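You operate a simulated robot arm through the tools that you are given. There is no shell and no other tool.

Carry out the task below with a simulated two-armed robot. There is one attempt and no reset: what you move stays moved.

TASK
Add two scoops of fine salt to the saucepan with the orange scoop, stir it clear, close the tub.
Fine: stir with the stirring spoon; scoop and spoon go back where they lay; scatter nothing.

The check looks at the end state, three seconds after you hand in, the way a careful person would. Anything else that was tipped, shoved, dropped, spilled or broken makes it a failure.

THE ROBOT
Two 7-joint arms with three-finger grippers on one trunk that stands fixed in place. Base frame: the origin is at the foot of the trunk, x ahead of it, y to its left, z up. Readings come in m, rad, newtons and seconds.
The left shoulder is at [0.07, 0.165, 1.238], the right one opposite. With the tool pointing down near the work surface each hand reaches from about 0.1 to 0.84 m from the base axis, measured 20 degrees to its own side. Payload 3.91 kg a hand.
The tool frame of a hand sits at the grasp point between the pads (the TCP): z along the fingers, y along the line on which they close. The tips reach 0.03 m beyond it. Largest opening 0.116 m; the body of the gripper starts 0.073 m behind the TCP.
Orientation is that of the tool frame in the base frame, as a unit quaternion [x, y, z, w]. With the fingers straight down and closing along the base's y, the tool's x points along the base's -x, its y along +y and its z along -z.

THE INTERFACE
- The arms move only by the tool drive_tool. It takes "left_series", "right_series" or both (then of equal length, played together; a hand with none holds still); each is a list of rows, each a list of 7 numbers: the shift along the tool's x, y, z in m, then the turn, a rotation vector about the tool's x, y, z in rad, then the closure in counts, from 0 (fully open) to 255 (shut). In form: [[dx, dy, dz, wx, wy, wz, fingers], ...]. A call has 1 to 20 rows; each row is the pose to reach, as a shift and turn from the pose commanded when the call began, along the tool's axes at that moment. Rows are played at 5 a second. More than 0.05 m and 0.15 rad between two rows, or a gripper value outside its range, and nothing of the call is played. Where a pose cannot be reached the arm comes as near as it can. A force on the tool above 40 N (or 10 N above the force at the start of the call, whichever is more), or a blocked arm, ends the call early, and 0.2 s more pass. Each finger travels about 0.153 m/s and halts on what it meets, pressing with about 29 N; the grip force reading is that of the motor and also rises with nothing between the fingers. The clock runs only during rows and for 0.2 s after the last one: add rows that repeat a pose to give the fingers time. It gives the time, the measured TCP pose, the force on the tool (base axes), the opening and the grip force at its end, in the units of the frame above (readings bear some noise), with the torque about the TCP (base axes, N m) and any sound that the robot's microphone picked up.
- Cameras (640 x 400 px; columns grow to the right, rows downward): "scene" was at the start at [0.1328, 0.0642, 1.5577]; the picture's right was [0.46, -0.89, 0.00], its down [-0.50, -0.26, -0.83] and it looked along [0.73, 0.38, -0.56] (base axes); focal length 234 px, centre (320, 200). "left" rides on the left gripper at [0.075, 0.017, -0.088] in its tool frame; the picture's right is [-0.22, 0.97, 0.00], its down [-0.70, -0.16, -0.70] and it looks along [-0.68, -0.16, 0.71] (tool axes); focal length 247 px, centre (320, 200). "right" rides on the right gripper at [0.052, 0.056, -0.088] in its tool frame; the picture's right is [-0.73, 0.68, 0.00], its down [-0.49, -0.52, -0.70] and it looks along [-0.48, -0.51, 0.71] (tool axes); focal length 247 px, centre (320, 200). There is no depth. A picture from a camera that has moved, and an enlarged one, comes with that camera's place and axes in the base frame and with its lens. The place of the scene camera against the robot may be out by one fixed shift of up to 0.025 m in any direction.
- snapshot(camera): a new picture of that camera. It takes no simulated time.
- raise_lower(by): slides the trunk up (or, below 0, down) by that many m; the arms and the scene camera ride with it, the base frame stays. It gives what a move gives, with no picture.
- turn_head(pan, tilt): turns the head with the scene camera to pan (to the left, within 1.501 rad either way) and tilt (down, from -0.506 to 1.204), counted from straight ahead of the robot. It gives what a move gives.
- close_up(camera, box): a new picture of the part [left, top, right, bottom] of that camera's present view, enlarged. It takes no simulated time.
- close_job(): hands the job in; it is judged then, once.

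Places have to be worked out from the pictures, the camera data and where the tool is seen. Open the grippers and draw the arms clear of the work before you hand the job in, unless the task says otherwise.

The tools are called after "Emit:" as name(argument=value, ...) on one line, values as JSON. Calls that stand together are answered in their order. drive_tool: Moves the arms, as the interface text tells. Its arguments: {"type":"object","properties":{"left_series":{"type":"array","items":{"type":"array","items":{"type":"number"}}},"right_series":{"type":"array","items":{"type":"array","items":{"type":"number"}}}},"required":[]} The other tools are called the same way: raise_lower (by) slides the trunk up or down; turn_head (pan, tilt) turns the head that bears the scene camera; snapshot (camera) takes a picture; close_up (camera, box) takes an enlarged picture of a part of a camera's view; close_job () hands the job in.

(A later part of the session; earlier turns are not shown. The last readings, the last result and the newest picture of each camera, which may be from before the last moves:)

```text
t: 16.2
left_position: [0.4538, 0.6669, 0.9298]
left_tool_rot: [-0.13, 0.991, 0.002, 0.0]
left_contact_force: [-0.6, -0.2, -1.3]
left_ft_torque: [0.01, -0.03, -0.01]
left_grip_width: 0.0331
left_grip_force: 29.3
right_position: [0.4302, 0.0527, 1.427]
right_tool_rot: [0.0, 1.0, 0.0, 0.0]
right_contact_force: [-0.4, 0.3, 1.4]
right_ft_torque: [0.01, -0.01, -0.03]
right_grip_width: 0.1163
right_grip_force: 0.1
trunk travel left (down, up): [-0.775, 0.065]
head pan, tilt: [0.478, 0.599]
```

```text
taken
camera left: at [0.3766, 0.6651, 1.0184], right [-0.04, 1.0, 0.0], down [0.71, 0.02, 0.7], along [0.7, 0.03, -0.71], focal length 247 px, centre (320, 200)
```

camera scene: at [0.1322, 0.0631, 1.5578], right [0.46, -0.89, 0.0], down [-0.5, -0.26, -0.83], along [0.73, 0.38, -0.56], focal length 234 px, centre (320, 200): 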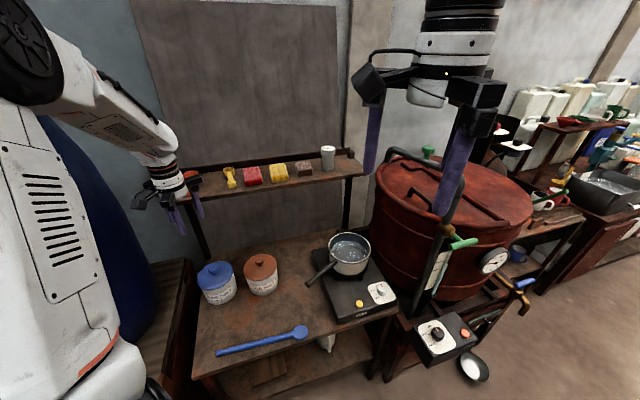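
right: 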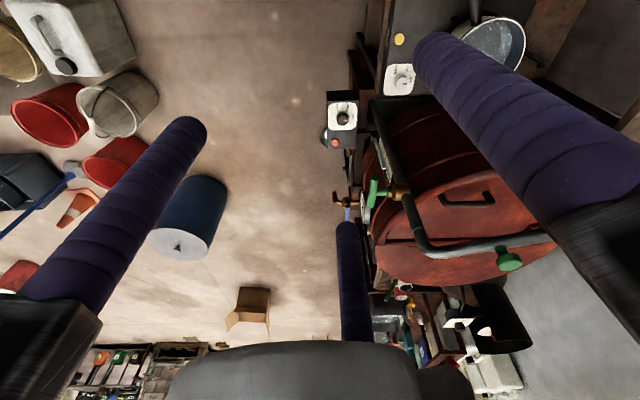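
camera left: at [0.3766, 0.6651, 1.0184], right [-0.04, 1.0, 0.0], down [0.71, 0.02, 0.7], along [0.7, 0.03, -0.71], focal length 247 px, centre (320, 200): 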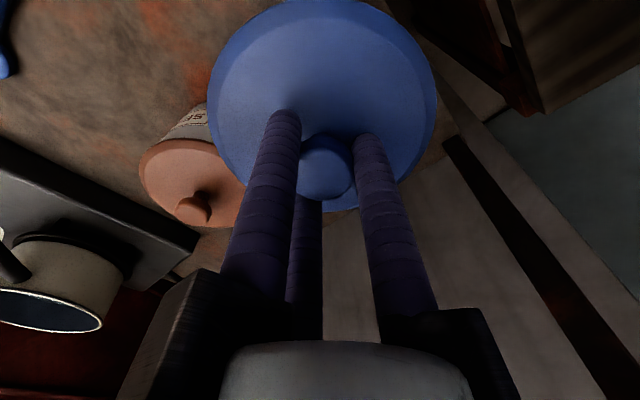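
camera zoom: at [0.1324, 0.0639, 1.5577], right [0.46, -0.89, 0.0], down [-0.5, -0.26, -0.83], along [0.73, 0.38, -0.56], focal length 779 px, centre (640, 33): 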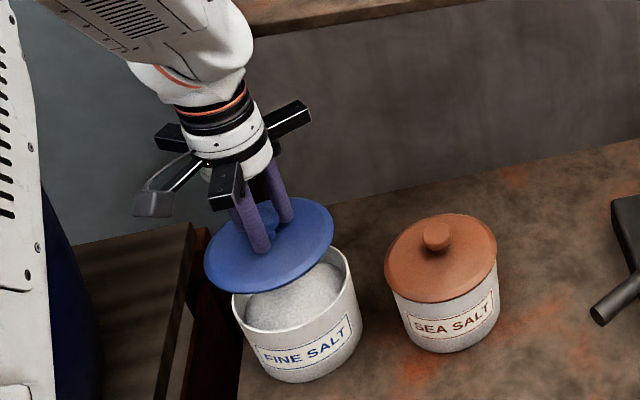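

The lid is off and the salt is visible in the tub, roughly 2 cm below the rim. I carry the lid to the free table area in front of the sea salt tub, around (0.438, 0.467).

Emit:
drive_tool(left_series=[[0, 0, -0.02, 0, 0, 0, 230], [0.0095, -0.027, -0.02, 0, 0, 0, 230], [0.019, -0.054, -0.02, 0, 0, 0, 230], [0.0286, -0.0812, -0.02, 0, 0, 0, 230], [0.0381, -0.1082, -0.02, 0, 0, 0, 230], [0.0476, -0.1353, -0.02, 0, 0, 0, 230], [0.0572, -0.1624, -0.02, 0, 0, 0, 230], [0.0667, -0.1894, -0.01, 0, 0, 0, 230], [0.0667, -0.1894, 0.01, 0, 0, 0, 230], [0.0667, -0.1894, 0.04, 0, 0, 0, 230], [0.0667, -0.1894, 0.06, 0, 0, 0, 230], [0.0667, -0.1894, 0.06, 0, 0, 0, 230]])

Emit:
snapshot(camera="scene")

Emit:
close_up(camera="scene", box=[180, 230, 340, 360])

Emit:
snapshot(camera="left")

```text
t: 18.8
left_position: [0.4377, 0.4666, 0.8696]
left_tool_rot: [-0.13, 0.992, 0.0, 0.001]
left_contact_force: [0.2, 0.5, -0.5]
left_ft_torque: [0.02, 0.01, -0.01]
left_grip_width: 0.0326
left_grip_force: 29.2
right_position: [0.4301, 0.0518, 1.426]
right_tool_rot: [0.0, 1.0, 0.0, 0.0]
right_contact_force: [0.3, -0.5, -0.4]
right_ft_torque: [0.0, -0.01, 0.01]
right_grip_width: 0.116
right_grip_force: 0.0
trunk travel left (down, up): [-0.775, 0.065]
head pan, tilt: [0.478, 0.599]
```

```text
taken
camera scene: at [0.1323, 0.0642, 1.5577], right [0.46, -0.89, 0.0], down [-0.5, -0.26, -0.83], along [0.73, 0.38, -0.56], focal length 234 px, centre (320, 200)
```

scene: 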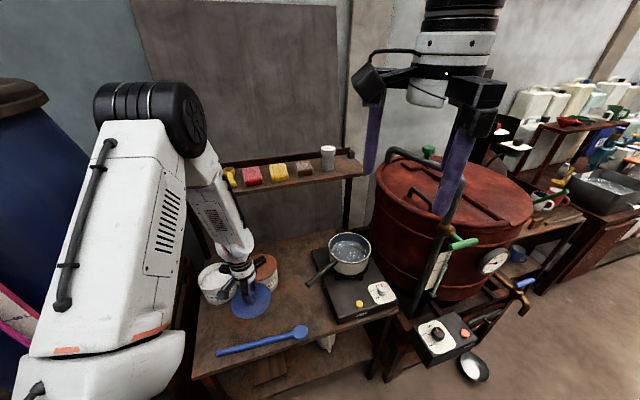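

```text
3.08 times, centred on (260, 295) of scene
camera zoom: at [0.1323, 0.0642, 1.5577], right [0.46, -0.89, 0.0], down [-0.5, -0.26, -0.83], along [0.73, 0.38, -0.56], focal length 719 px, centre (505, -92)
```

zoom: 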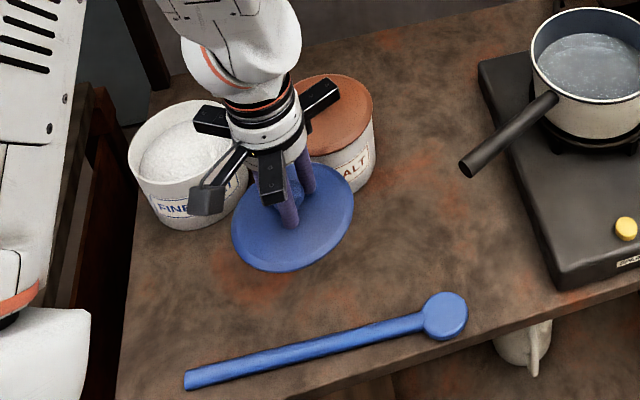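

```text
taken
camera left: at [0.36, 0.4644, 0.9566], right [-0.04, 1.0, 0.0], down [0.71, 0.02, 0.7], along [0.7, 0.03, -0.71], focal length 247 px, centre (320, 200)
```

left: 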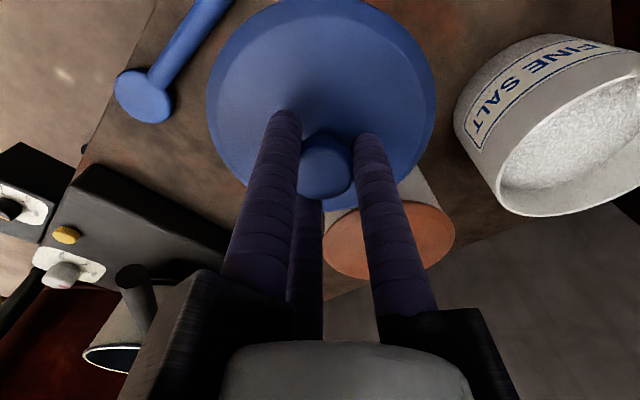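

The lid hangs level above the free spot, clear of the spoon and sea salt tub. I lower it in decreasing steps until light contact.

Emit:
drive_tool(left_series=[[0.005, 0, 0.015, 0, 0, 0, 230], [0.005, 0, 0.03, 0, 0, 0, 230], [0.005, 0, 0.036, 0, 0, 0, 230], [0.005, 0, 0.039, 0, 0, 0, 230], [0.005, 0, 0.042, 0, 0, 0, 230], [0.005, 0, 0.045, 0, 0, 0, 230], [0.005, 0, 0.045, 0, 0, 0, 230]])

Emit:
close_up(camera="scene", box=[200, 240, 296, 330])

```text
t: 20.4
left_position: [0.4346, 0.4672, 0.8247]
left_tool_rot: [-0.13, 0.992, 0.0, 0.0]
left_contact_force: [-0.2, 1.2, -0.3]
left_ft_torque: [-0.06, -0.04, 0.03]
left_grip_width: 0.0321
left_grip_force: 29.0
right_position: [0.4295, 0.0535, 1.4263]
right_tool_rot: [0.001, 1.0, -0.001, 0.0]
right_contact_force: [-0.2, -0.3, 0.1]
right_ft_torque: [-0.02, 0.01, 0.0]
right_grip_width: 0.116
right_grip_force: 0.0
trunk travel left (down, up): [-0.775, 0.065]
head pan, tilt: [0.478, 0.599]
```

```text
4.44 times, centred on (248, 285) of scene
camera zoom: at [0.1328, 0.0643, 1.5577], right [0.46, -0.89, 0.0], down [-0.5, -0.26, -0.83], along [0.73, 0.38, -0.56], focal length 1038 px, centre (640, -178)
```

zoom: 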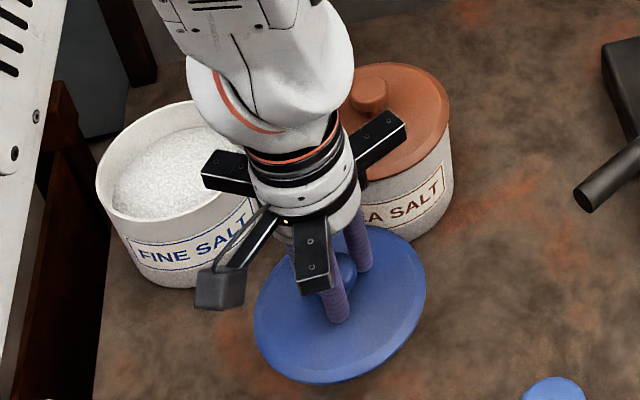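

No contact yet. I continue down in 3 mm steps.

Emit:
drive_tool(left_series=[[0, 0, 0.003, 0, 0, 0, 230], [0, 0, 0.006, 0, 0, 0, 230], [0, 0, 0.009, 0, 0, 0, 230], [0, 0, 0.012, 0, 0, 0, 230], [0, 0, 0.014, 0, 0, 0, 230], [0, 0, 0.014, 0, 0, 0, 230]])

Emit:
close_up(camera="scene", box=[200, 240, 296, 330])

```text
t: 21.8
left_position: [0.4341, 0.4661, 0.8104]
left_tool_rot: [-0.131, 0.991, 0.0, 0.0]
left_contact_force: [0.2, -0.4, 0.4]
left_ft_torque: [0.0, -0.01, 0.02]
left_grip_width: 0.0321
left_grip_force: 28.6
right_position: [0.4324, 0.0522, 1.4248]
right_tool_rot: [-0.001, 1.0, 0.0, 0.0]
right_contact_force: [-0.8, 0.0, -0.2]
right_ft_torque: [0.04, -0.01, -0.01]
right_grip_width: 0.116
right_grip_force: 0.1
trunk travel left (down, up): [-0.775, 0.065]
head pan, tilt: [0.478, 0.599]
```

```text
4.44 times, centred on (248, 285) of scene
camera zoom: at [0.1328, 0.0642, 1.5577], right [0.46, -0.89, 0.0], down [-0.5, -0.26, -0.83], along [0.73, 0.38, -0.56], focal length 1038 px, centre (640, -178)
```

zoom: 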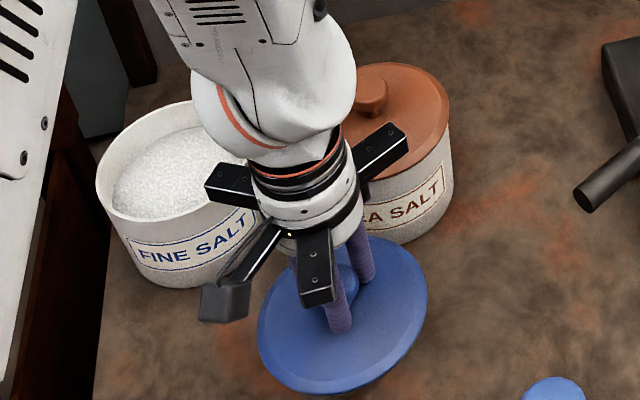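

The lid's shadow is close now. I continue down in 2 mm steps watching for contact force.

Emit:
drive_tool(left_series=[[0, 0, 0.002, 0, 0, 0, 230], [0, 0, 0.004, 0, 0, 0, 230], [0, 0, 0.006, 0, 0, 0, 230], [0, 0, 0.008, 0, 0, 0, 230], [0, 0, 0.01, 0, 0, 0, 230]])

Emit:
close_up(camera="scene", box=[200, 240, 296, 330])

```text
t: 23.0
left_position: [0.4348, 0.4662, 0.8019]
left_tool_rot: [-0.13, 0.992, 0.001, 0.0]
left_contact_force: [0.3, 0.4, -1.2]
left_ft_torque: [0.01, -0.01, 0.0]
left_grip_width: 0.0323
left_grip_force: 28.2
right_position: [0.4309, 0.0521, 1.4252]
right_tool_rot: [0.0, 1.0, 0.001, 0.0]
right_contact_force: [0.6, 0.8, 0.2]
right_ft_torque: [0.0, 0.0, 0.01]
right_grip_width: 0.1159
right_grip_force: 0.0
trunk travel left (down, up): [-0.775, 0.065]
head pan, tilt: [0.478, 0.599]
```

```text
4.44 times, centred on (248, 285) of scene
camera zoom: at [0.1329, 0.0643, 1.5577], right [0.46, -0.89, 0.0], down [-0.5, -0.26, -0.83], along [0.73, 0.38, -0.56], focal length 1038 px, centre (640, -178)
```

zoom: 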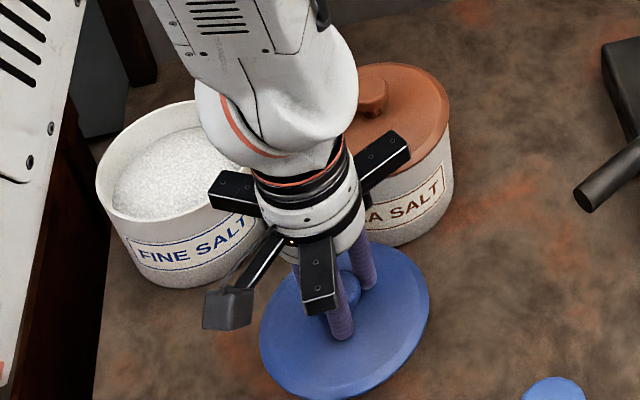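

Still in free air; continuing down another 12 mm in 2 mm steps.

Emit:
drive_tool(left_series=[[0, 0, 0.002, 0, 0, 0, 230], [0, 0, 0.004, 0, 0, 0, 230], [0, 0, 0.006, 0, 0, 0, 230], [0, 0, 0.008, 0, 0, 0, 230], [0, 0, 0.01, 0, 0, 0, 230], [0, 0, 0.012, 0, 0, 0, 230]])

Emit:
close_up(camera="scene", box=[200, 250, 296, 340])

```text
t: 24.4
left_position: [0.4339, 0.4667, 0.7899]
left_tool_rot: [-0.13, 0.992, 0.0, 0.0]
left_contact_force: [0.3, -0.1, -0.4]
left_ft_torque: [-0.01, -0.02, 0.01]
left_grip_width: 0.0324
left_grip_force: 29.1
right_position: [0.4309, 0.053, 1.426]
right_tool_rot: [0.0, 1.0, 0.001, 0.0]
right_contact_force: [0.4, -0.7, 0.0]
right_ft_torque: [0.01, -0.01, 0.0]
right_grip_width: 0.1163
right_grip_force: 0.1
trunk travel left (down, up): [-0.775, 0.065]
head pan, tilt: [0.478, 0.599]
```

```text
4.44 times, centred on (248, 295) of scene
camera zoom: at [0.1329, 0.0643, 1.5577], right [0.46, -0.89, 0.0], down [-0.5, -0.26, -0.83], along [0.73, 0.38, -0.56], focal length 1038 px, centre (640, -222)
```

zoom: 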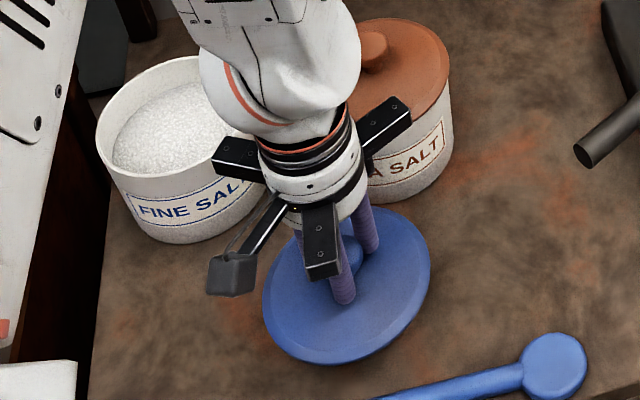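

Still no contact, so the table is lower than I guessed. I continue down carefully.

Emit:
drive_tool(left_series=[[0, 0, 0.002, 0, 0, 0, 230], [0, 0, 0.004, 0, 0, 0, 230], [0, 0, 0.006, 0, 0, 0, 230], [0, 0, 0.008, 0, 0, 0, 230], [0, 0, 0.01, 0, 0, 0, 230], [0, 0, 0.012, 0, 0, 0, 230]])

Emit:
close_up(camera="scene", box=[200, 250, 296, 340])

Emit:
snapshot(camera="left")

```text
t: 25.8
left_position: [0.4349, 0.467, 0.7766]
left_tool_rot: [-0.129, 0.992, 0.0, 0.0]
left_contact_force: [0.4, 0.0, 0.0]
left_ft_torque: [0.0, 0.01, -0.02]
left_grip_width: 0.0321
left_grip_force: 29.1
right_position: [0.4312, 0.0526, 1.4246]
right_tool_rot: [0.0, 1.0, 0.0, 0.0]
right_contact_force: [-0.7, 0.0, 0.0]
right_ft_torque: [-0.03, -0.05, -0.02]
right_grip_width: 0.1159
right_grip_force: 0.1
trunk travel left (down, up): [-0.775, 0.065]
head pan, tilt: [0.478, 0.599]
```

```text
4.44 times, centred on (248, 295) of scene
camera zoom: at [0.1329, 0.0643, 1.5577], right [0.46, -0.89, 0.0], down [-0.5, -0.26, -0.83], along [0.73, 0.38, -0.56], focal length 1038 px, centre (640, -222)
```

zoom: 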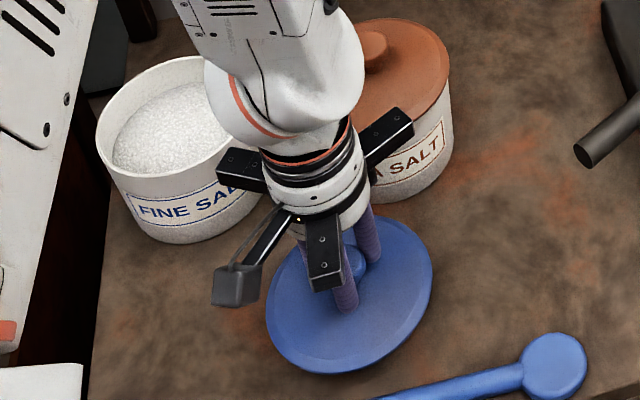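

```text
taken
camera left: at [0.3566, 0.4642, 0.8648], right [-0.03, 1.0, 0.0], down [0.71, 0.02, 0.7], along [0.7, 0.02, -0.71], focal length 247 px, centre (320, 200)
```

left: 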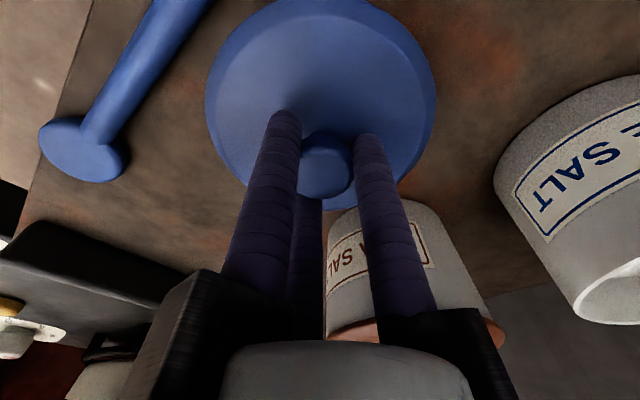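

Comparing wrist and scene views, the scene camera reads ~2 cm high; the tabletop is near z 0.715. I continue down in 2 mm steps.

Emit:
drive_tool(left_series=[[0, 0, 0.002, 0, 0, 0, 230], [0, 0, 0.004, 0, 0, 0, 230], [0, 0, 0.006, 0, 0, 0, 230], [0, 0, 0.008, 0, 0, 0, 230], [0, 0, 0.01, 0, 0, 0, 230]])

Emit:
close_up(camera="scene", box=[200, 250, 296, 340])

```text
t: 27.0
left_position: [0.4347, 0.4649, 0.7667]
left_tool_rot: [-0.13, 0.992, 0.0, 0.0]
left_contact_force: [0.0, 0.4, -0.3]
left_ft_torque: [-0.02, -0.02, 0.04]
left_grip_width: 0.0322
left_grip_force: 28.9
right_position: [0.4311, 0.0525, 1.4258]
right_tool_rot: [0.0, 1.0, -0.001, 0.001]
right_contact_force: [0.0, -1.1, -0.7]
right_ft_torque: [0.01, 0.0, -0.02]
right_grip_width: 0.1161
right_grip_force: 0.2
trunk travel left (down, up): [-0.775, 0.065]
head pan, tilt: [0.478, 0.599]
```

```text
4.44 times, centred on (248, 295) of scene
camera zoom: at [0.133, 0.0643, 1.5577], right [0.46, -0.89, 0.0], down [-0.5, -0.26, -0.83], along [0.73, 0.38, -0.56], focal length 1038 px, centre (640, -222)
```

zoom: 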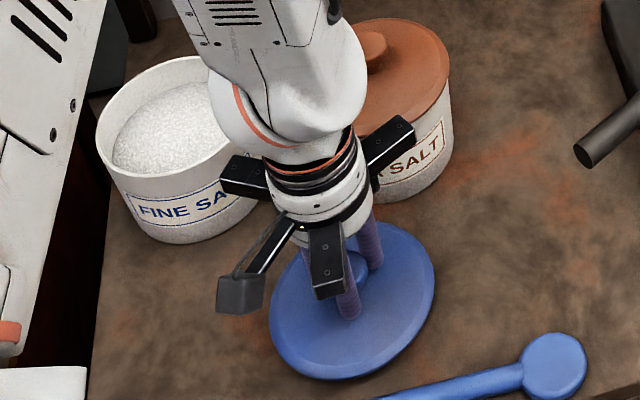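

Still lowering; no contact. I continue with 2 mm steps.

Emit:
drive_tool(left_series=[[0, 0, 0.002, 0, 0, 0, 230], [0, 0, 0.004, 0, 0, 0, 230], [0, 0, 0.006, 0, 0, 0, 230], [0, 0, 0.008, 0, 0, 0, 230], [0, 0, 0.01, 0, 0, 0, 230]])

Emit:
close_up(camera="scene", box=[200, 250, 296, 340])

```text
t: 28.2
left_position: [0.434, 0.4668, 0.7569]
left_tool_rot: [-0.129, 0.992, 0.001, 0.0]
left_contact_force: [1.0, 1.5, 8.5]
left_ft_torque: [-0.07, 0.35, -0.01]
left_grip_width: 0.032
left_grip_force: 28.9
right_position: [0.4293, 0.0508, 1.4257]
right_tool_rot: [0.0, 1.0, 0.001, 0.0]
right_contact_force: [0.6, -0.6, 0.4]
right_ft_torque: [0.02, -0.04, -0.01]
right_grip_width: 0.1164
right_grip_force: 0.1
trunk travel left (down, up): [-0.775, 0.065]
head pan, tilt: [0.478, 0.599]
```

```text
4.44 times, centred on (248, 295) of scene
camera zoom: at [0.1317, 0.0634, 1.558], right [0.46, -0.89, 0.0], down [-0.5, -0.26, -0.83], along [0.73, 0.38, -0.56], focal length 1038 px, centre (640, -222)
```

zoom: 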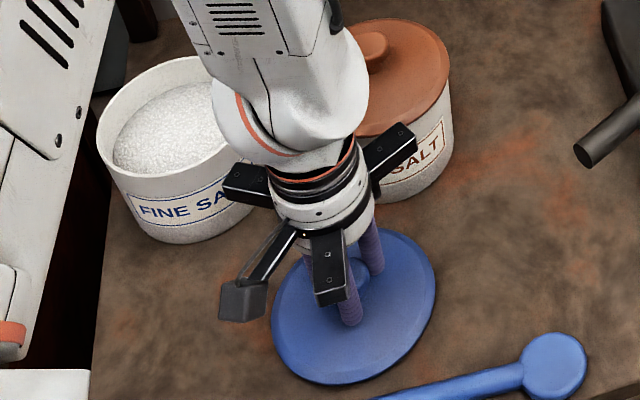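

Contact at 8.5 N: the lid is on the table (TCP z 0.757). I ease off 1 mm, open, and lift clear.

Emit:
drive_tool(left_series=[[0, 0, -0.001, 0, 0, 0, 230], [0, 0, -0.001, 0, 0, 0, 200], [0, 0, -0.001, 0, 0, 0, 150], [0, 0, -0.001, 0, 0, 0, 120], [0, 0, -0.015, 0, 0, 0, 120], [0, 0, -0.04, 0, 0, 0, 120], [0, 0, -0.08, 0, 0, 0, 120], [0, 0, -0.12, 0, 0, 0, 120]])

Emit:
snapshot(camera="left")

Emit:
close_up(camera="scene", box=[180, 230, 340, 360])

```text
t: 30.0
left_position: [0.4332, 0.4658, 0.8784]
left_tool_rot: [-0.131, 0.991, 0.001, 0.002]
left_contact_force: [-0.1, -0.5, 0.3]
left_ft_torque: [0.01, -0.02, -0.01]
left_grip_width: 0.0616
left_grip_force: 0.0
right_position: [0.4292, 0.0506, 1.4258]
right_tool_rot: [-0.001, 1.0, 0.001, 0.0]
right_contact_force: [0.1, 0.0, 0.1]
right_ft_torque: [0.0, -0.01, -0.02]
right_grip_width: 0.116
right_grip_force: 0.0
trunk travel left (down, up): [-0.775, 0.065]
head pan, tilt: [0.478, 0.599]
```

```text
taken
camera left: at [0.356, 0.4638, 0.9678], right [-0.04, 1.0, 0.0], down [0.71, 0.02, 0.7], along [0.7, 0.03, -0.71], focal length 247 px, centre (320, 200)
```

left: 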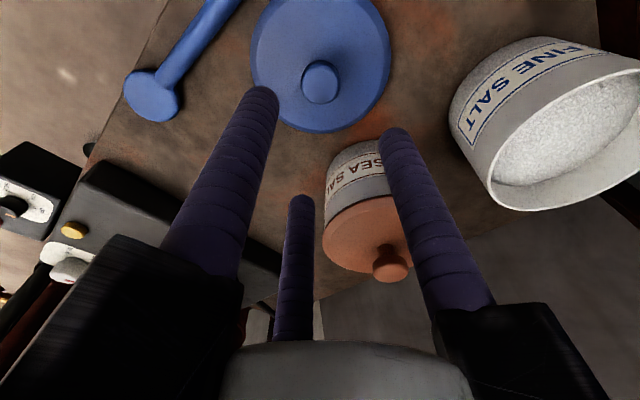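

```text
3.08 times, centred on (260, 295) of scene
camera zoom: at [0.1312, 0.0628, 1.5578], right [0.46, -0.89, 0.0], down [-0.5, -0.26, -0.83], along [0.73, 0.38, -0.56], focal length 719 px, centre (505, -92)
```

zoom: 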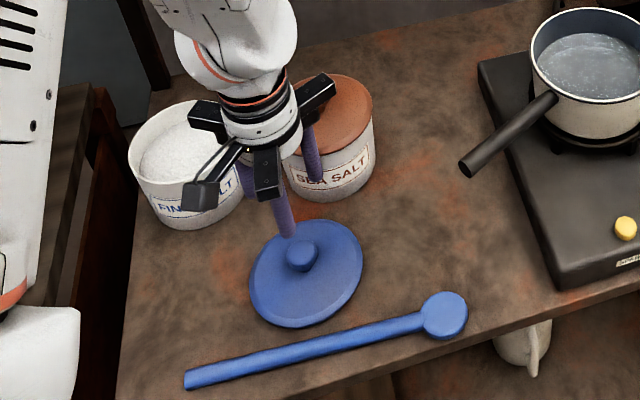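

The lid is safely on the table and salt, spoon and tubs are untouched. Next I raise the left hand to a viewing pose in front of the orange scoop on the shelf.

Emit:
drive_tool(left_series=[[0, 0, -0.04, 0, 0, 0, 120], [0, 0, -0.08, 0, 0, 0, 120], [0, 0, -0.12, 0, 0, 0, 120], [0, 0, -0.16, 0, 0, 0, 120], [0, 0, -0.2, 0, 0, 0, 120], [0, 0, -0.24, 0, 0, 0, 120], [-0.0119, 0.0341, -0.27, 0, 0, -0.087, 100], [-0.0238, 0.0682, -0.3, 0, 0, -0.175, 80], [-0.0357, 0.1022, -0.33, 0, 0, -0.262, 60], [-0.0476, 0.1363, -0.36, 0, 0, -0.349, 40], [-0.0595, 0.1704, -0.39, 0, 0, -0.436, 20], [-0.0714, 0.2045, -0.42, 0, 0, -0.524, 20], [-0.0714, 0.2045, -0.42, 0, 0, -0.524, 20]])

Emit:
snapshot(camera="left")

Emit:
snapshot(camera="scene")

```text
t: 32.8
left_position: [0.4499, 0.6827, 1.2991]
left_tool_rot: [-0.383, 0.924, 0.001, 0.0]
left_contact_force: [-0.4, -0.3, 0.1]
left_ft_torque: [0.03, 0.02, 0.02]
left_grip_width: 0.1068
left_grip_force: 0.0
right_position: [0.4307, 0.0524, 1.4253]
right_tool_rot: [0.0, 1.0, 0.001, 0.0]
right_contact_force: [0.9, 0.4, 0.4]
right_ft_torque: [-0.01, -0.02, -0.03]
right_grip_width: 0.116
right_grip_force: 0.0
trunk travel left (down, up): [-0.775, 0.065]
head pan, tilt: [0.478, 0.599]
```

```text
taken
camera left: at [0.3848, 0.6427, 1.3866], right [-0.53, 0.85, 0.0], down [0.6, 0.38, 0.7], along [0.59, 0.37, -0.71], focal length 247 px, centre (320, 200)
```

left: 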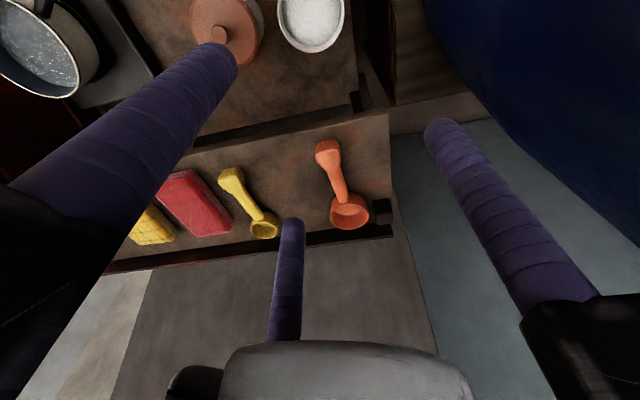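

```text
taken
camera scene: at [0.1327, 0.0637, 1.5577], right [0.46, -0.89, 0.0], down [-0.5, -0.26, -0.83], along [0.73, 0.38, -0.56], focal length 234 px, centre (320, 200)
```

scene: 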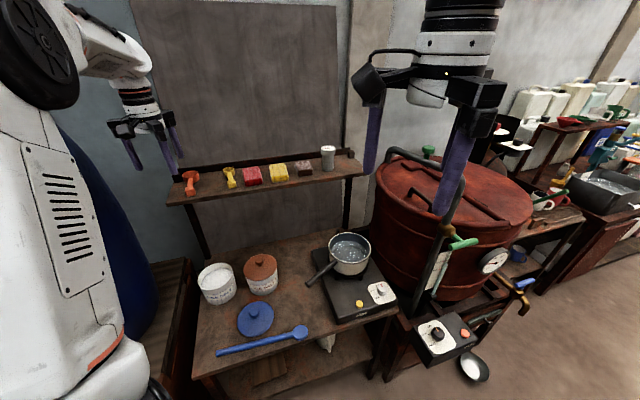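

The scoop is in clear view. I take enlarged pictures of it from the wrist and scene cameras to place its handle.

Emit:
close_up(camera="left", box=[290, 130, 402, 240])

Emit:
close_up(camera="scene", box=[160, 150, 256, 210])

Emit:
close_up(camera="scene", box=[190, 250, 270, 310])

```text
3.64 times, centred on (346, 185) of left
camera zoom: at [0.3848, 0.6427, 1.3866], right [-0.53, 0.85, 0.0], down [0.6, 0.38, 0.7], along [0.59, 0.37, -0.71], focal length 898 px, centre (226, 254)
```

zoom: 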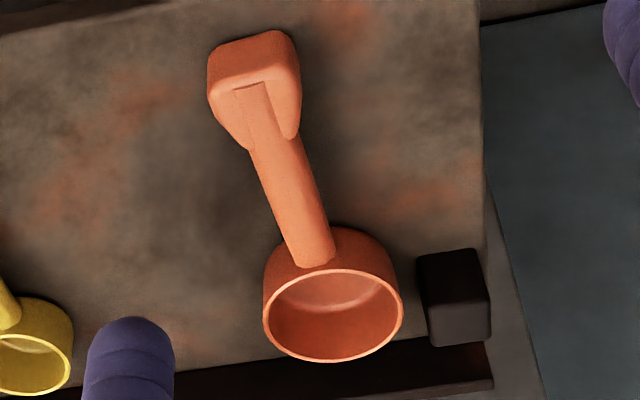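

```text
6.67 times, centred on (208, 180) of scene
camera zoom: at [0.1327, 0.0637, 1.5577], right [0.46, -0.89, 0.0], down [-0.5, -0.26, -0.83], along [0.73, 0.38, -0.56], focal length 1558 px, centre (1067, 333)
```

zoom: 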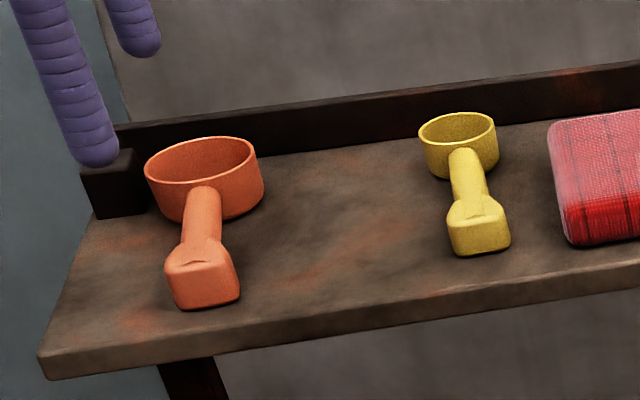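

```text
6.67 times, centred on (230, 280) of scene
camera zoom: at [0.1327, 0.0637, 1.5577], right [0.46, -0.89, 0.0], down [-0.5, -0.26, -0.83], along [0.73, 0.38, -0.56], focal length 1558 px, centre (920, -333)
```

zoom: 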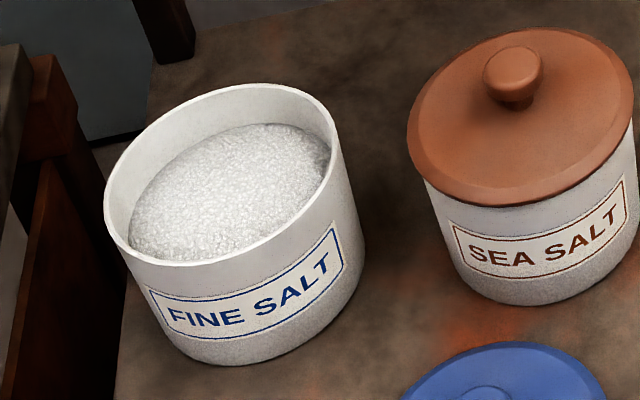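

I need the cup's height and the handle bar's height above the shelf, so I zoom further on the scoop from both cameras.

Emit:
close_up(camera="scene", box=[178, 166, 206, 200])

Emit:
close_up(camera="left", box=[310, 135, 374, 235])

```text
11.76 times, centred on (192, 183) of scene
camera zoom: at [0.1327, 0.0637, 1.5577], right [0.46, -0.89, 0.0], down [-0.5, -0.26, -0.83], along [0.73, 0.38, -0.56], focal length 2749 px, centre (1826, 400)
```

zoom: 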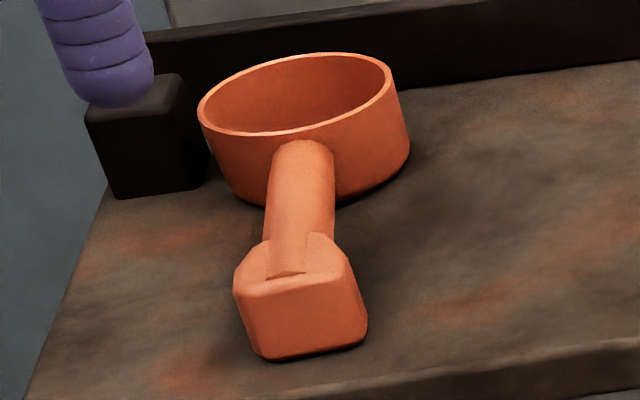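

```text
4.00 times, centred on (342, 185) of left
camera zoom: at [0.3848, 0.6427, 1.3866], right [-0.53, 0.85, 0.0], down [0.6, 0.38, 0.7], along [0.59, 0.37, -0.71], focal length 988 px, centre (232, 260)
```

zoom: 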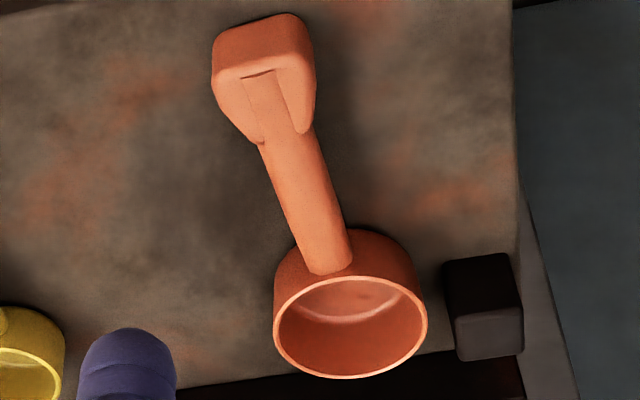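

The rendered gripper (three jaws) and the text (two fingers) disagree, and the choice of scoop grip depends on which is real. I test it harmlessly on the parked lid's knob: grip it 8 mm off-centre along tool x; three jaws would push it to the centre, two would not. First I travel above it.

Emit:
drive_tool(left_series=[[0.0345, -0.0284, 0, 0, 0, 0, 60], [0.069, -0.0568, 0, 0, 0, 0, 90], [0.1035, -0.0852, 0, 0, 0, 0, 120], [0.138, -0.1136, 0, 0, 0, 0, 120], [0.1725, -0.142, 0, 0, 0, 0, 120], [0.1725, -0.142, 0.045, 0, 0, 0, 120], [0.1725, -0.142, 0.09, 0, 0, 0, 120], [0.1725, -0.142, 0.135, 0, 0, 0, 120], [0.1725, -0.142, 0.18, 0, 0, 0, 120], [0.1725, -0.142, 0.225, 0, 0, 0, 120], [0.1725, -0.142, 0.27, 0, 0, 0, 120], [0.1725, -0.142, 0.315, 0, 0, 0, 120], [0.1725, -0.142, 0.36, 0, 0, 0, 120], [0.1725, -0.142, 0.405, 0, 0, 0, 120], [0.1725, -0.142, 0.45, 0, 0, 0, 120], [0.1725, -0.142, 0.45, 0, 0, 0, 120]])

Emit:
snapshot(camera="left")

```text
t: 36.2
left_position: [0.4288, 0.4597, 0.8474]
left_tool_rot: [-0.384, 0.924, 0.0, 0.001]
left_contact_force: [0.8, -0.7, 0.1]
left_ft_torque: [0.01, -0.02, -0.01]
left_grip_width: 0.0612
left_grip_force: 0.0
right_position: [0.4305, 0.0518, 1.4259]
right_tool_rot: [0.001, 1.0, 0.001, 0.0]
right_contact_force: [0.1, -0.5, 0.3]
right_ft_torque: [0.01, -0.02, -0.01]
right_grip_width: 0.1159
right_grip_force: 0.0
trunk travel left (down, up): [-0.775, 0.065]
head pan, tilt: [0.478, 0.599]
```

```text
taken
camera left: at [0.3624, 0.4189, 0.9354], right [-0.53, 0.85, 0.0], down [0.6, 0.38, 0.7], along [0.59, 0.37, -0.71], focal length 247 px, centre (320, 200)
```

left: 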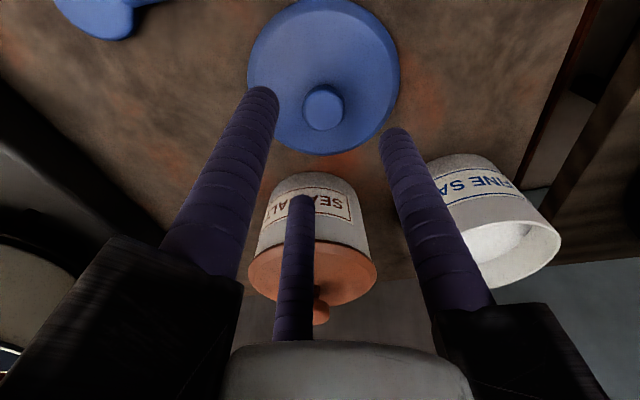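

To keep the jaw rails away from the sea salt tub I turn back to the earlier safe hand angle, then go down around the knob 8 mm off-centre.

Emit:
drive_tool(left_series=[[-0.0003, 0.001, 0, 0, 0, 0.131, 120], [-0.0006, 0.0024, 0, 0, 0, 0.262, 120], [-0.0009, 0.0036, 0, 0, 0, 0.393, 120], [-0.0012, 0.0047, 0, 0, 0, 0.524, 120], [-0.0012, 0.0047, 0.02, 0, 0, 0.524, 120], [-0.0012, 0.0047, 0.04, 0, 0, 0.524, 120], [-0.0012, 0.0047, 0.06, 0, 0, 0.524, 120], [-0.0012, 0.0047, 0.075, 0, 0, 0.524, 120], [-0.0012, 0.0047, 0.085, 0, 0, 0.524, 120], [-0.0012, 0.0047, 0.085, 0, 0, 0.524, 120]])

Emit:
close_up(camera="left", box=[220, 50, 420, 250])

Emit:
close_up(camera="scene", box=[210, 260, 306, 330])

```text
t: 38.4
left_position: [0.427, 0.4638, 0.7626]
left_tool_rot: [-0.13, 0.991, -0.001, 0.0]
left_contact_force: [0.4, 0.4, 0.4]
left_ft_torque: [0.02, -0.03, 0.0]
left_grip_width: 0.0616
left_grip_force: 0.1
right_position: [0.4312, 0.0528, 1.425]
right_tool_rot: [0.0, 1.0, 0.0, 0.0]
right_contact_force: [-0.3, 0.1, 0.0]
right_ft_torque: [0.0, -0.02, 0.0]
right_grip_width: 0.1159
right_grip_force: 0.0
trunk travel left (down, up): [-0.775, 0.065]
head pan, tilt: [0.478, 0.599]
```

```text
2.00 times, centred on (320, 150) of left
camera zoom: at [0.3488, 0.4623, 0.85], right [-0.04, 1.0, 0.0], down [0.71, 0.02, 0.7], along [0.7, 0.03, -0.71], focal length 494 px, centre (320, 300)
```

zoom: 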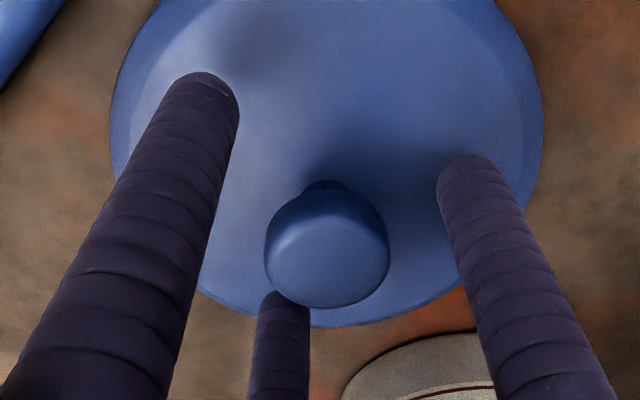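

```text
5.71 times, centred on (258, 295) of scene
camera zoom: at [0.1326, 0.064, 1.5577], right [0.46, -0.89, 0.0], down [-0.5, -0.26, -0.83], along [0.73, 0.38, -0.56], focal length 1335 px, centre (674, -343)
```

zoom: 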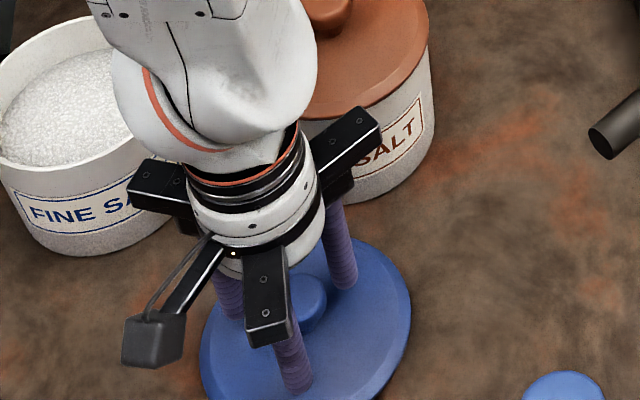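

The knob is now nearer the far finger. I close and compare the lid's place, the forces and the width.

Emit:
drive_tool(left_series=[[0, 0, 0, 0, 0, 0, 150], [0, 0, 0, 0, 0, 0, 170], [0, 0, 0, 0, 0, 0, 185], [0, 0, 0, 0, 0, 0, 200], [0, 0, 0, 0, 0, 0, 200]])

Emit:
close_up(camera="left", box=[220, 50, 420, 250])

Emit:
close_up(camera="scene", box=[210, 260, 306, 330])

```text
t: 39.6
left_position: [0.4262, 0.4637, 0.762]
left_tool_rot: [-0.129, 0.992, 0.0, 0.0]
left_contact_force: [0.2, -0.1, -0.2]
left_ft_torque: [0.01, -0.01, 0.0]
left_grip_width: 0.0362
left_grip_force: 29.2
right_position: [0.43, 0.0522, 1.4245]
right_tool_rot: [-0.001, 1.0, 0.0, 0.0]
right_contact_force: [-0.4, 0.3, -0.4]
right_ft_torque: [-0.02, -0.01, 0.04]
right_grip_width: 0.116
right_grip_force: 0.1
trunk travel left (down, up): [-0.775, 0.065]
head pan, tilt: [0.478, 0.599]
```

```text
2.00 times, centred on (320, 150) of left
camera zoom: at [0.349, 0.4624, 0.8501], right [-0.04, 1.0, 0.0], down [0.71, 0.02, 0.7], along [0.7, 0.03, -0.71], focal length 494 px, centre (320, 300)
```

zoom: 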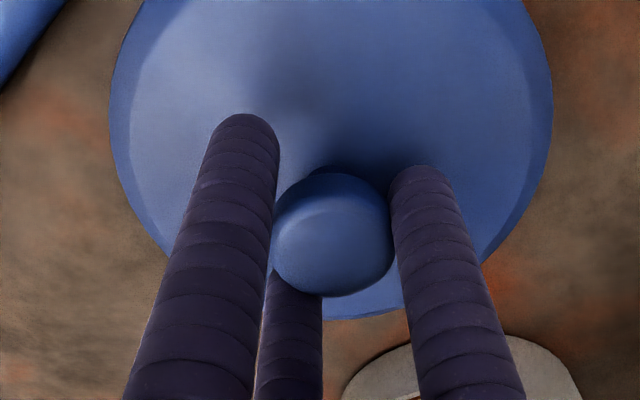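

```text
5.71 times, centred on (258, 295) of scene
camera zoom: at [0.1328, 0.0642, 1.5577], right [0.46, -0.89, 0.0], down [-0.5, -0.26, -0.83], along [0.73, 0.38, -0.56], focal length 1335 px, centre (674, -343)
```

zoom: 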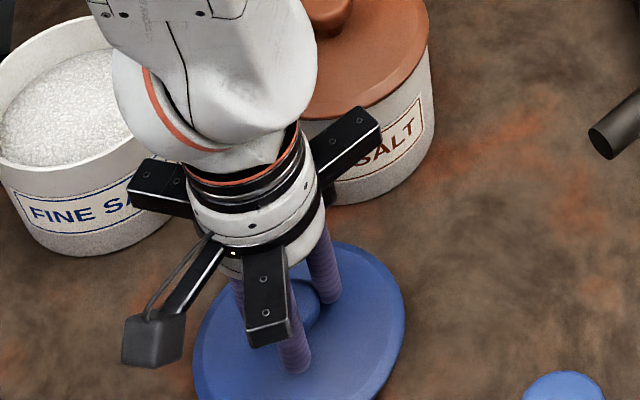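

The lid was pushed ~5 mm toward the robot by the far finger, so the three jaws are real. I'll therefore chuck the scoop by its end block: one finger behind it, two on its tapered front, with the bar passing between them. I release the lid and travel to hover above the block near (0.527, 0.743).

Emit:
drive_tool(left_series=[[0, 0, 0, 0, 0, 0, 160], [0, 0, 0, 0, 0, 0, 120], [0, 0, -0.03, 0, 0, 0, 120], [0, 0, -0.075, 0, 0, 0, 120], [0, 0, -0.12, 0, 0, 0, 120], [0, 0, -0.165, 0, 0, 0, 120], [0, 0, -0.21, 0, 0, 0, 120], [0, 0, -0.255, 0, 0, 0, 120], [0, 0, -0.3, 0, 0, 0, 120], [0, 0, -0.345, 0, 0, 0, 120], [0, 0, -0.39, 0, 0, 0, 120], [0, 0, -0.435, 0, 0, 0, 120], [-0.0242, 0.0348, -0.45, 0, 0, -0.014, 110], [-0.0484, 0.0696, -0.46, 0, 0, -0.028, 100], [-0.0726, 0.1044, -0.47, 0, 0, -0.042, 100], [-0.0968, 0.1391, -0.48, 0, 0, -0.056, 100], [-0.121, 0.1739, -0.488, 0, 0, -0.07, 100], [-0.1452, 0.2087, -0.488, 0, 0, -0.084, 100], [-0.1694, 0.2435, -0.488, 0, 0, -0.096, 100], [-0.1694, 0.2435, -0.488, 0, 0, -0.096, 100]])

Emit:
snapshot(camera="left")

Emit:
snapshot(camera="scene")

```text
t: 43.8
left_position: [0.5247, 0.7435, 1.2516]
left_tool_rot: [-0.178, 0.984, 0.001, 0.001]
left_contact_force: [0.1, 0.0, 0.7]
left_ft_torque: [0.0, -0.03, 0.01]
left_grip_width: 0.0707
left_grip_force: 0.1
right_position: [0.4305, 0.0512, 1.4255]
right_tool_rot: [0.001, 1.0, 0.001, 0.0]
right_contact_force: [-1.1, -0.8, -1.1]
right_ft_torque: [0.04, 0.01, 0.0]
right_grip_width: 0.116
right_grip_force: 0.1
trunk travel left (down, up): [-0.775, 0.065]
head pan, tilt: [0.478, 0.599]
```

```text
taken
camera left: at [0.4477, 0.7345, 1.3396], right [-0.13, 0.99, 0.0], down [0.71, 0.09, 0.7], along [0.69, 0.09, -0.71], focal length 247 px, centre (320, 200)
```

left: 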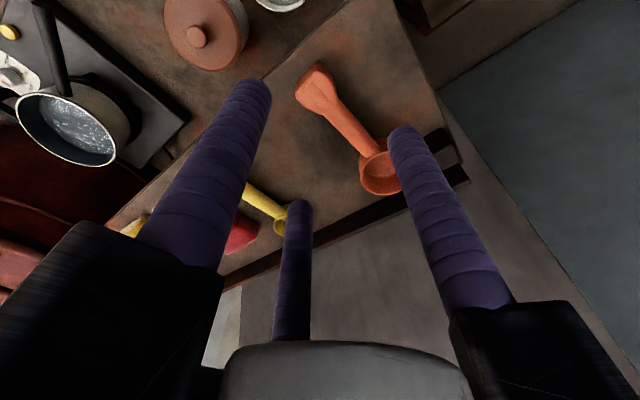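

```text
taken
camera scene: at [0.1322, 0.0635, 1.5578], right [0.46, -0.89, 0.0], down [-0.5, -0.26, -0.83], along [0.73, 0.38, -0.56], focal length 234 px, centre (320, 200)
```

scene: 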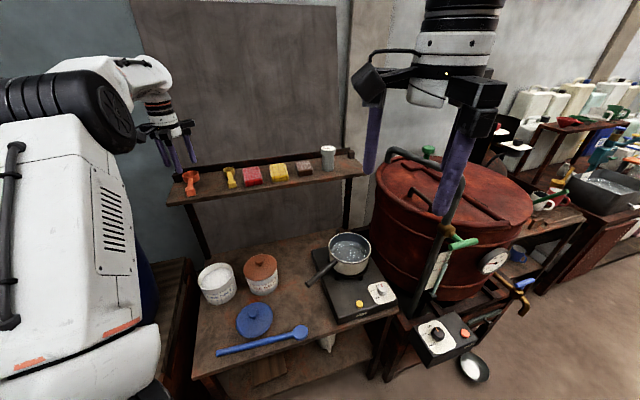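

The end block appears right where the tool axis should project (about row 85). I zoom in to check its alignment more finely.

Emit:
close_up(camera="left", box=[260, 40, 420, 200])

Emit:
close_up(camera="scene", box=[130, 120, 226, 210])

```text
2.50 times, centred on (340, 120) of left
camera zoom: at [0.4477, 0.7345, 1.3396], right [-0.13, 0.99, 0.0], down [0.71, 0.09, 0.7], along [0.69, 0.09, -0.71], focal length 617 px, centre (270, 400)
```

zoom: 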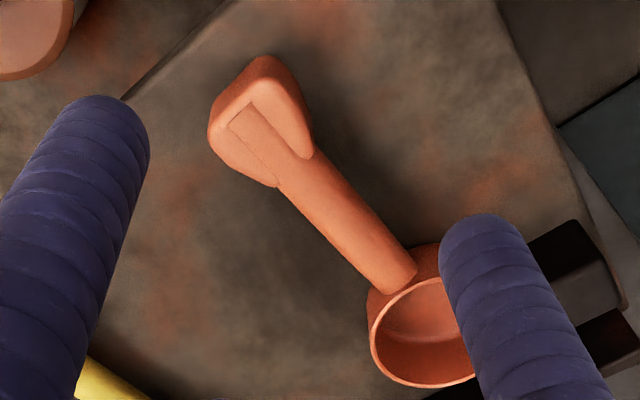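

```text
4.44 times, centred on (178, 165) of scene
camera zoom: at [0.1322, 0.0635, 1.5578], right [0.46, -0.89, 0.0], down [-0.5, -0.26, -0.83], along [0.73, 0.38, -0.56], focal length 1038 px, centre (951, 356)
```

zoom: 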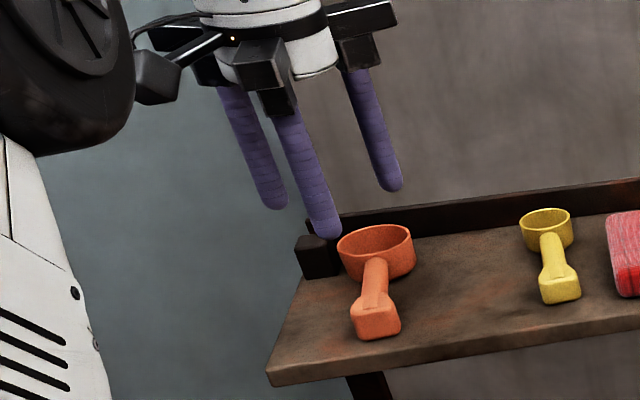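

New triangulation puts the block's top near z 1.14 (shelf ≈ 1.11), centred under the hand within ~3 mm. I correct that and descend to TCP 1.155, looking before going lower.

Emit:
drive_tool(left_series=[[0.001, -0.0028, 0.03, 0, 0, 0, 100], [0.001, -0.0028, 0.06, 0, 0, 0, 100], [0.001, -0.0028, 0.08, 0, 0, 0, 100], [0.001, -0.0028, 0.09, 0, 0, 0, 100], [0.001, -0.0028, 0.097, 0, 0, 0, 100], [0.001, -0.0028, 0.097, 0, 0, 0, 100]])

Emit:
snapshot(camera="left")

Emit:
close_up(camera="scene", box=[150, 150, 230, 210])

```text
t: 45.2
left_position: [0.5273, 0.7399, 1.1539]
left_tool_rot: [-0.177, 0.984, 0.0, -0.001]
left_contact_force: [-0.1, -0.3, 0.4]
left_ft_torque: [-0.02, 0.04, -0.02]
left_grip_width: 0.0706
left_grip_force: 0.1
right_position: [0.431, 0.0516, 1.4254]
right_tool_rot: [0.0, 1.0, 0.0, -0.001]
right_contact_force: [-0.4, 0.7, 0.3]
right_ft_torque: [0.01, -0.01, -0.01]
right_grip_width: 0.1159
right_grip_force: 0.1
trunk travel left (down, up): [-0.775, 0.065]
head pan, tilt: [0.478, 0.599]
```

```text
taken
camera left: at [0.4501, 0.7314, 1.2423], right [-0.13, 0.99, 0.0], down [0.71, 0.09, 0.7], along [0.69, 0.09, -0.71], focal length 247 px, centre (320, 200)
```

left: 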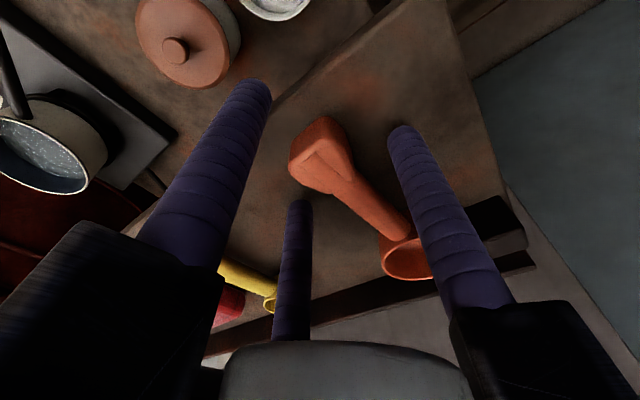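

```text
6.67 times, centred on (190, 180) of scene
camera zoom: at [0.1326, 0.064, 1.5577], right [0.46, -0.89, 0.0], down [-0.5, -0.26, -0.83], along [0.73, 0.38, -0.56], focal length 1558 px, centre (1187, 333)
```

zoom: 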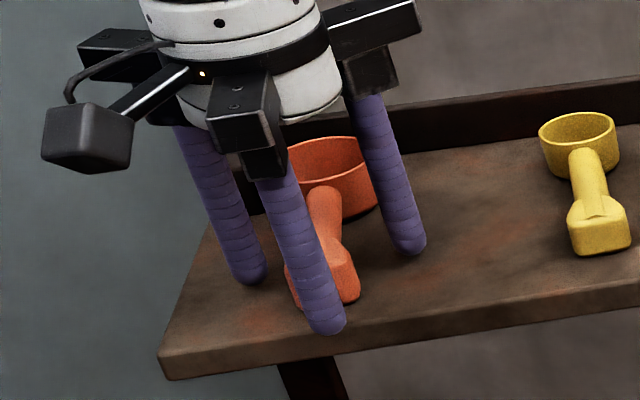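

The block sits between the three fingers with the bar passing between the two front ones. I descend in 2 mm steps by another 8 mm.

Emit:
drive_tool(left_series=[[0, 0, 0.002, 0, 0, 0, 100], [0, 0, 0.004, 0, 0, 0, 100], [0, 0, 0.006, 0, 0, 0, 100], [0, 0, 0.008, 0, 0, 0, 100], [0, 0, 0.008, 0, 0, 0, 100]])

Emit:
close_up(camera="left", box=[220, 70, 440, 250])

Emit:
close_up(camera="scene", box=[168, 165, 216, 205])

```text
t: 46.4
left_position: [0.5273, 0.7408, 1.151]
left_tool_rot: [-0.178, 0.984, 0.002, 0.003]
left_contact_force: [5.2, 14.6, 27.4]
left_ft_torque: [1.02, -0.46, -0.03]
left_grip_width: 0.0703
left_grip_force: 0.1
right_position: [0.4285, 0.0515, 1.4276]
right_tool_rot: [0.0, 1.0, 0.001, -0.001]
right_contact_force: [0.3, -0.4, -0.6]
right_ft_torque: [0.0, -0.02, -0.01]
right_grip_width: 0.1158
right_grip_force: 0.0
trunk travel left (down, up): [-0.775, 0.065]
head pan, tilt: [0.478, 0.599]
```

```text
2.22 times, centred on (330, 160) of left
camera zoom: at [0.4495, 0.731, 1.2376], right [-0.13, 0.99, 0.01], down [0.7, 0.09, 0.7], along [0.7, 0.1, -0.71], focal length 549 px, centre (298, 289)
```

zoom: 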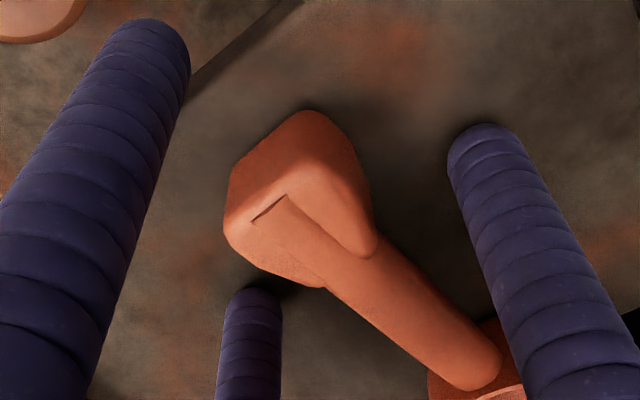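

```text
10.00 times, centred on (192, 185) of scene
camera zoom: at [0.131, 0.0634, 1.5582], right [0.46, -0.89, 0.0], down [-0.5, -0.26, -0.83], along [0.73, 0.38, -0.56], focal length 2337 px, centre (1600, 350)
```

zoom: 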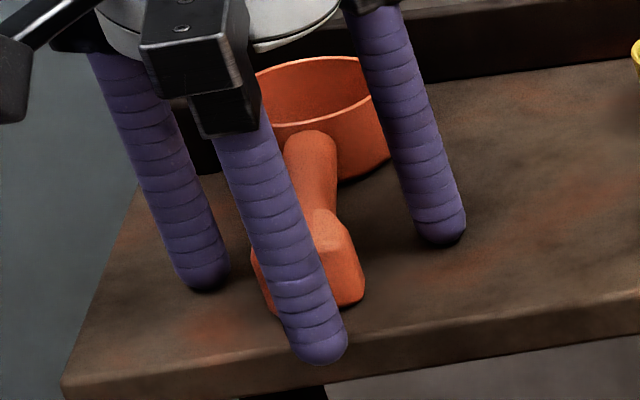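

The fingers met the shelf (27 N), so the shelf is at about z 1.12. I back off 7 mm so the tips just clear it, then close on the block.

Emit:
drive_tool(left_series=[[0, 0, -0.004, 0, 0, 0, 100], [0, 0, -0.007, 0, 0, 0, 100], [0, 0, -0.007, 0, 0, 0, 100]])

```text
t: 47.2
left_position: [0.5259, 0.7398, 1.1511]
left_tool_rot: [-0.176, 0.984, -0.001, -0.002]
left_contact_force: [0.6, 0.4, -0.2]
left_ft_torque: [-0.01, -0.01, 0.04]
left_grip_width: 0.0705
left_grip_force: 0.0
right_position: [0.4306, 0.0526, 1.4256]
right_tool_rot: [0.0, 1.0, 0.0, 0.0]
right_contact_force: [-0.5, -0.4, -0.1]
right_ft_torque: [0.03, 0.02, -0.01]
right_grip_width: 0.1162
right_grip_force: 0.0
trunk travel left (down, up): [-0.775, 0.065]
head pan, tilt: [0.478, 0.599]
```

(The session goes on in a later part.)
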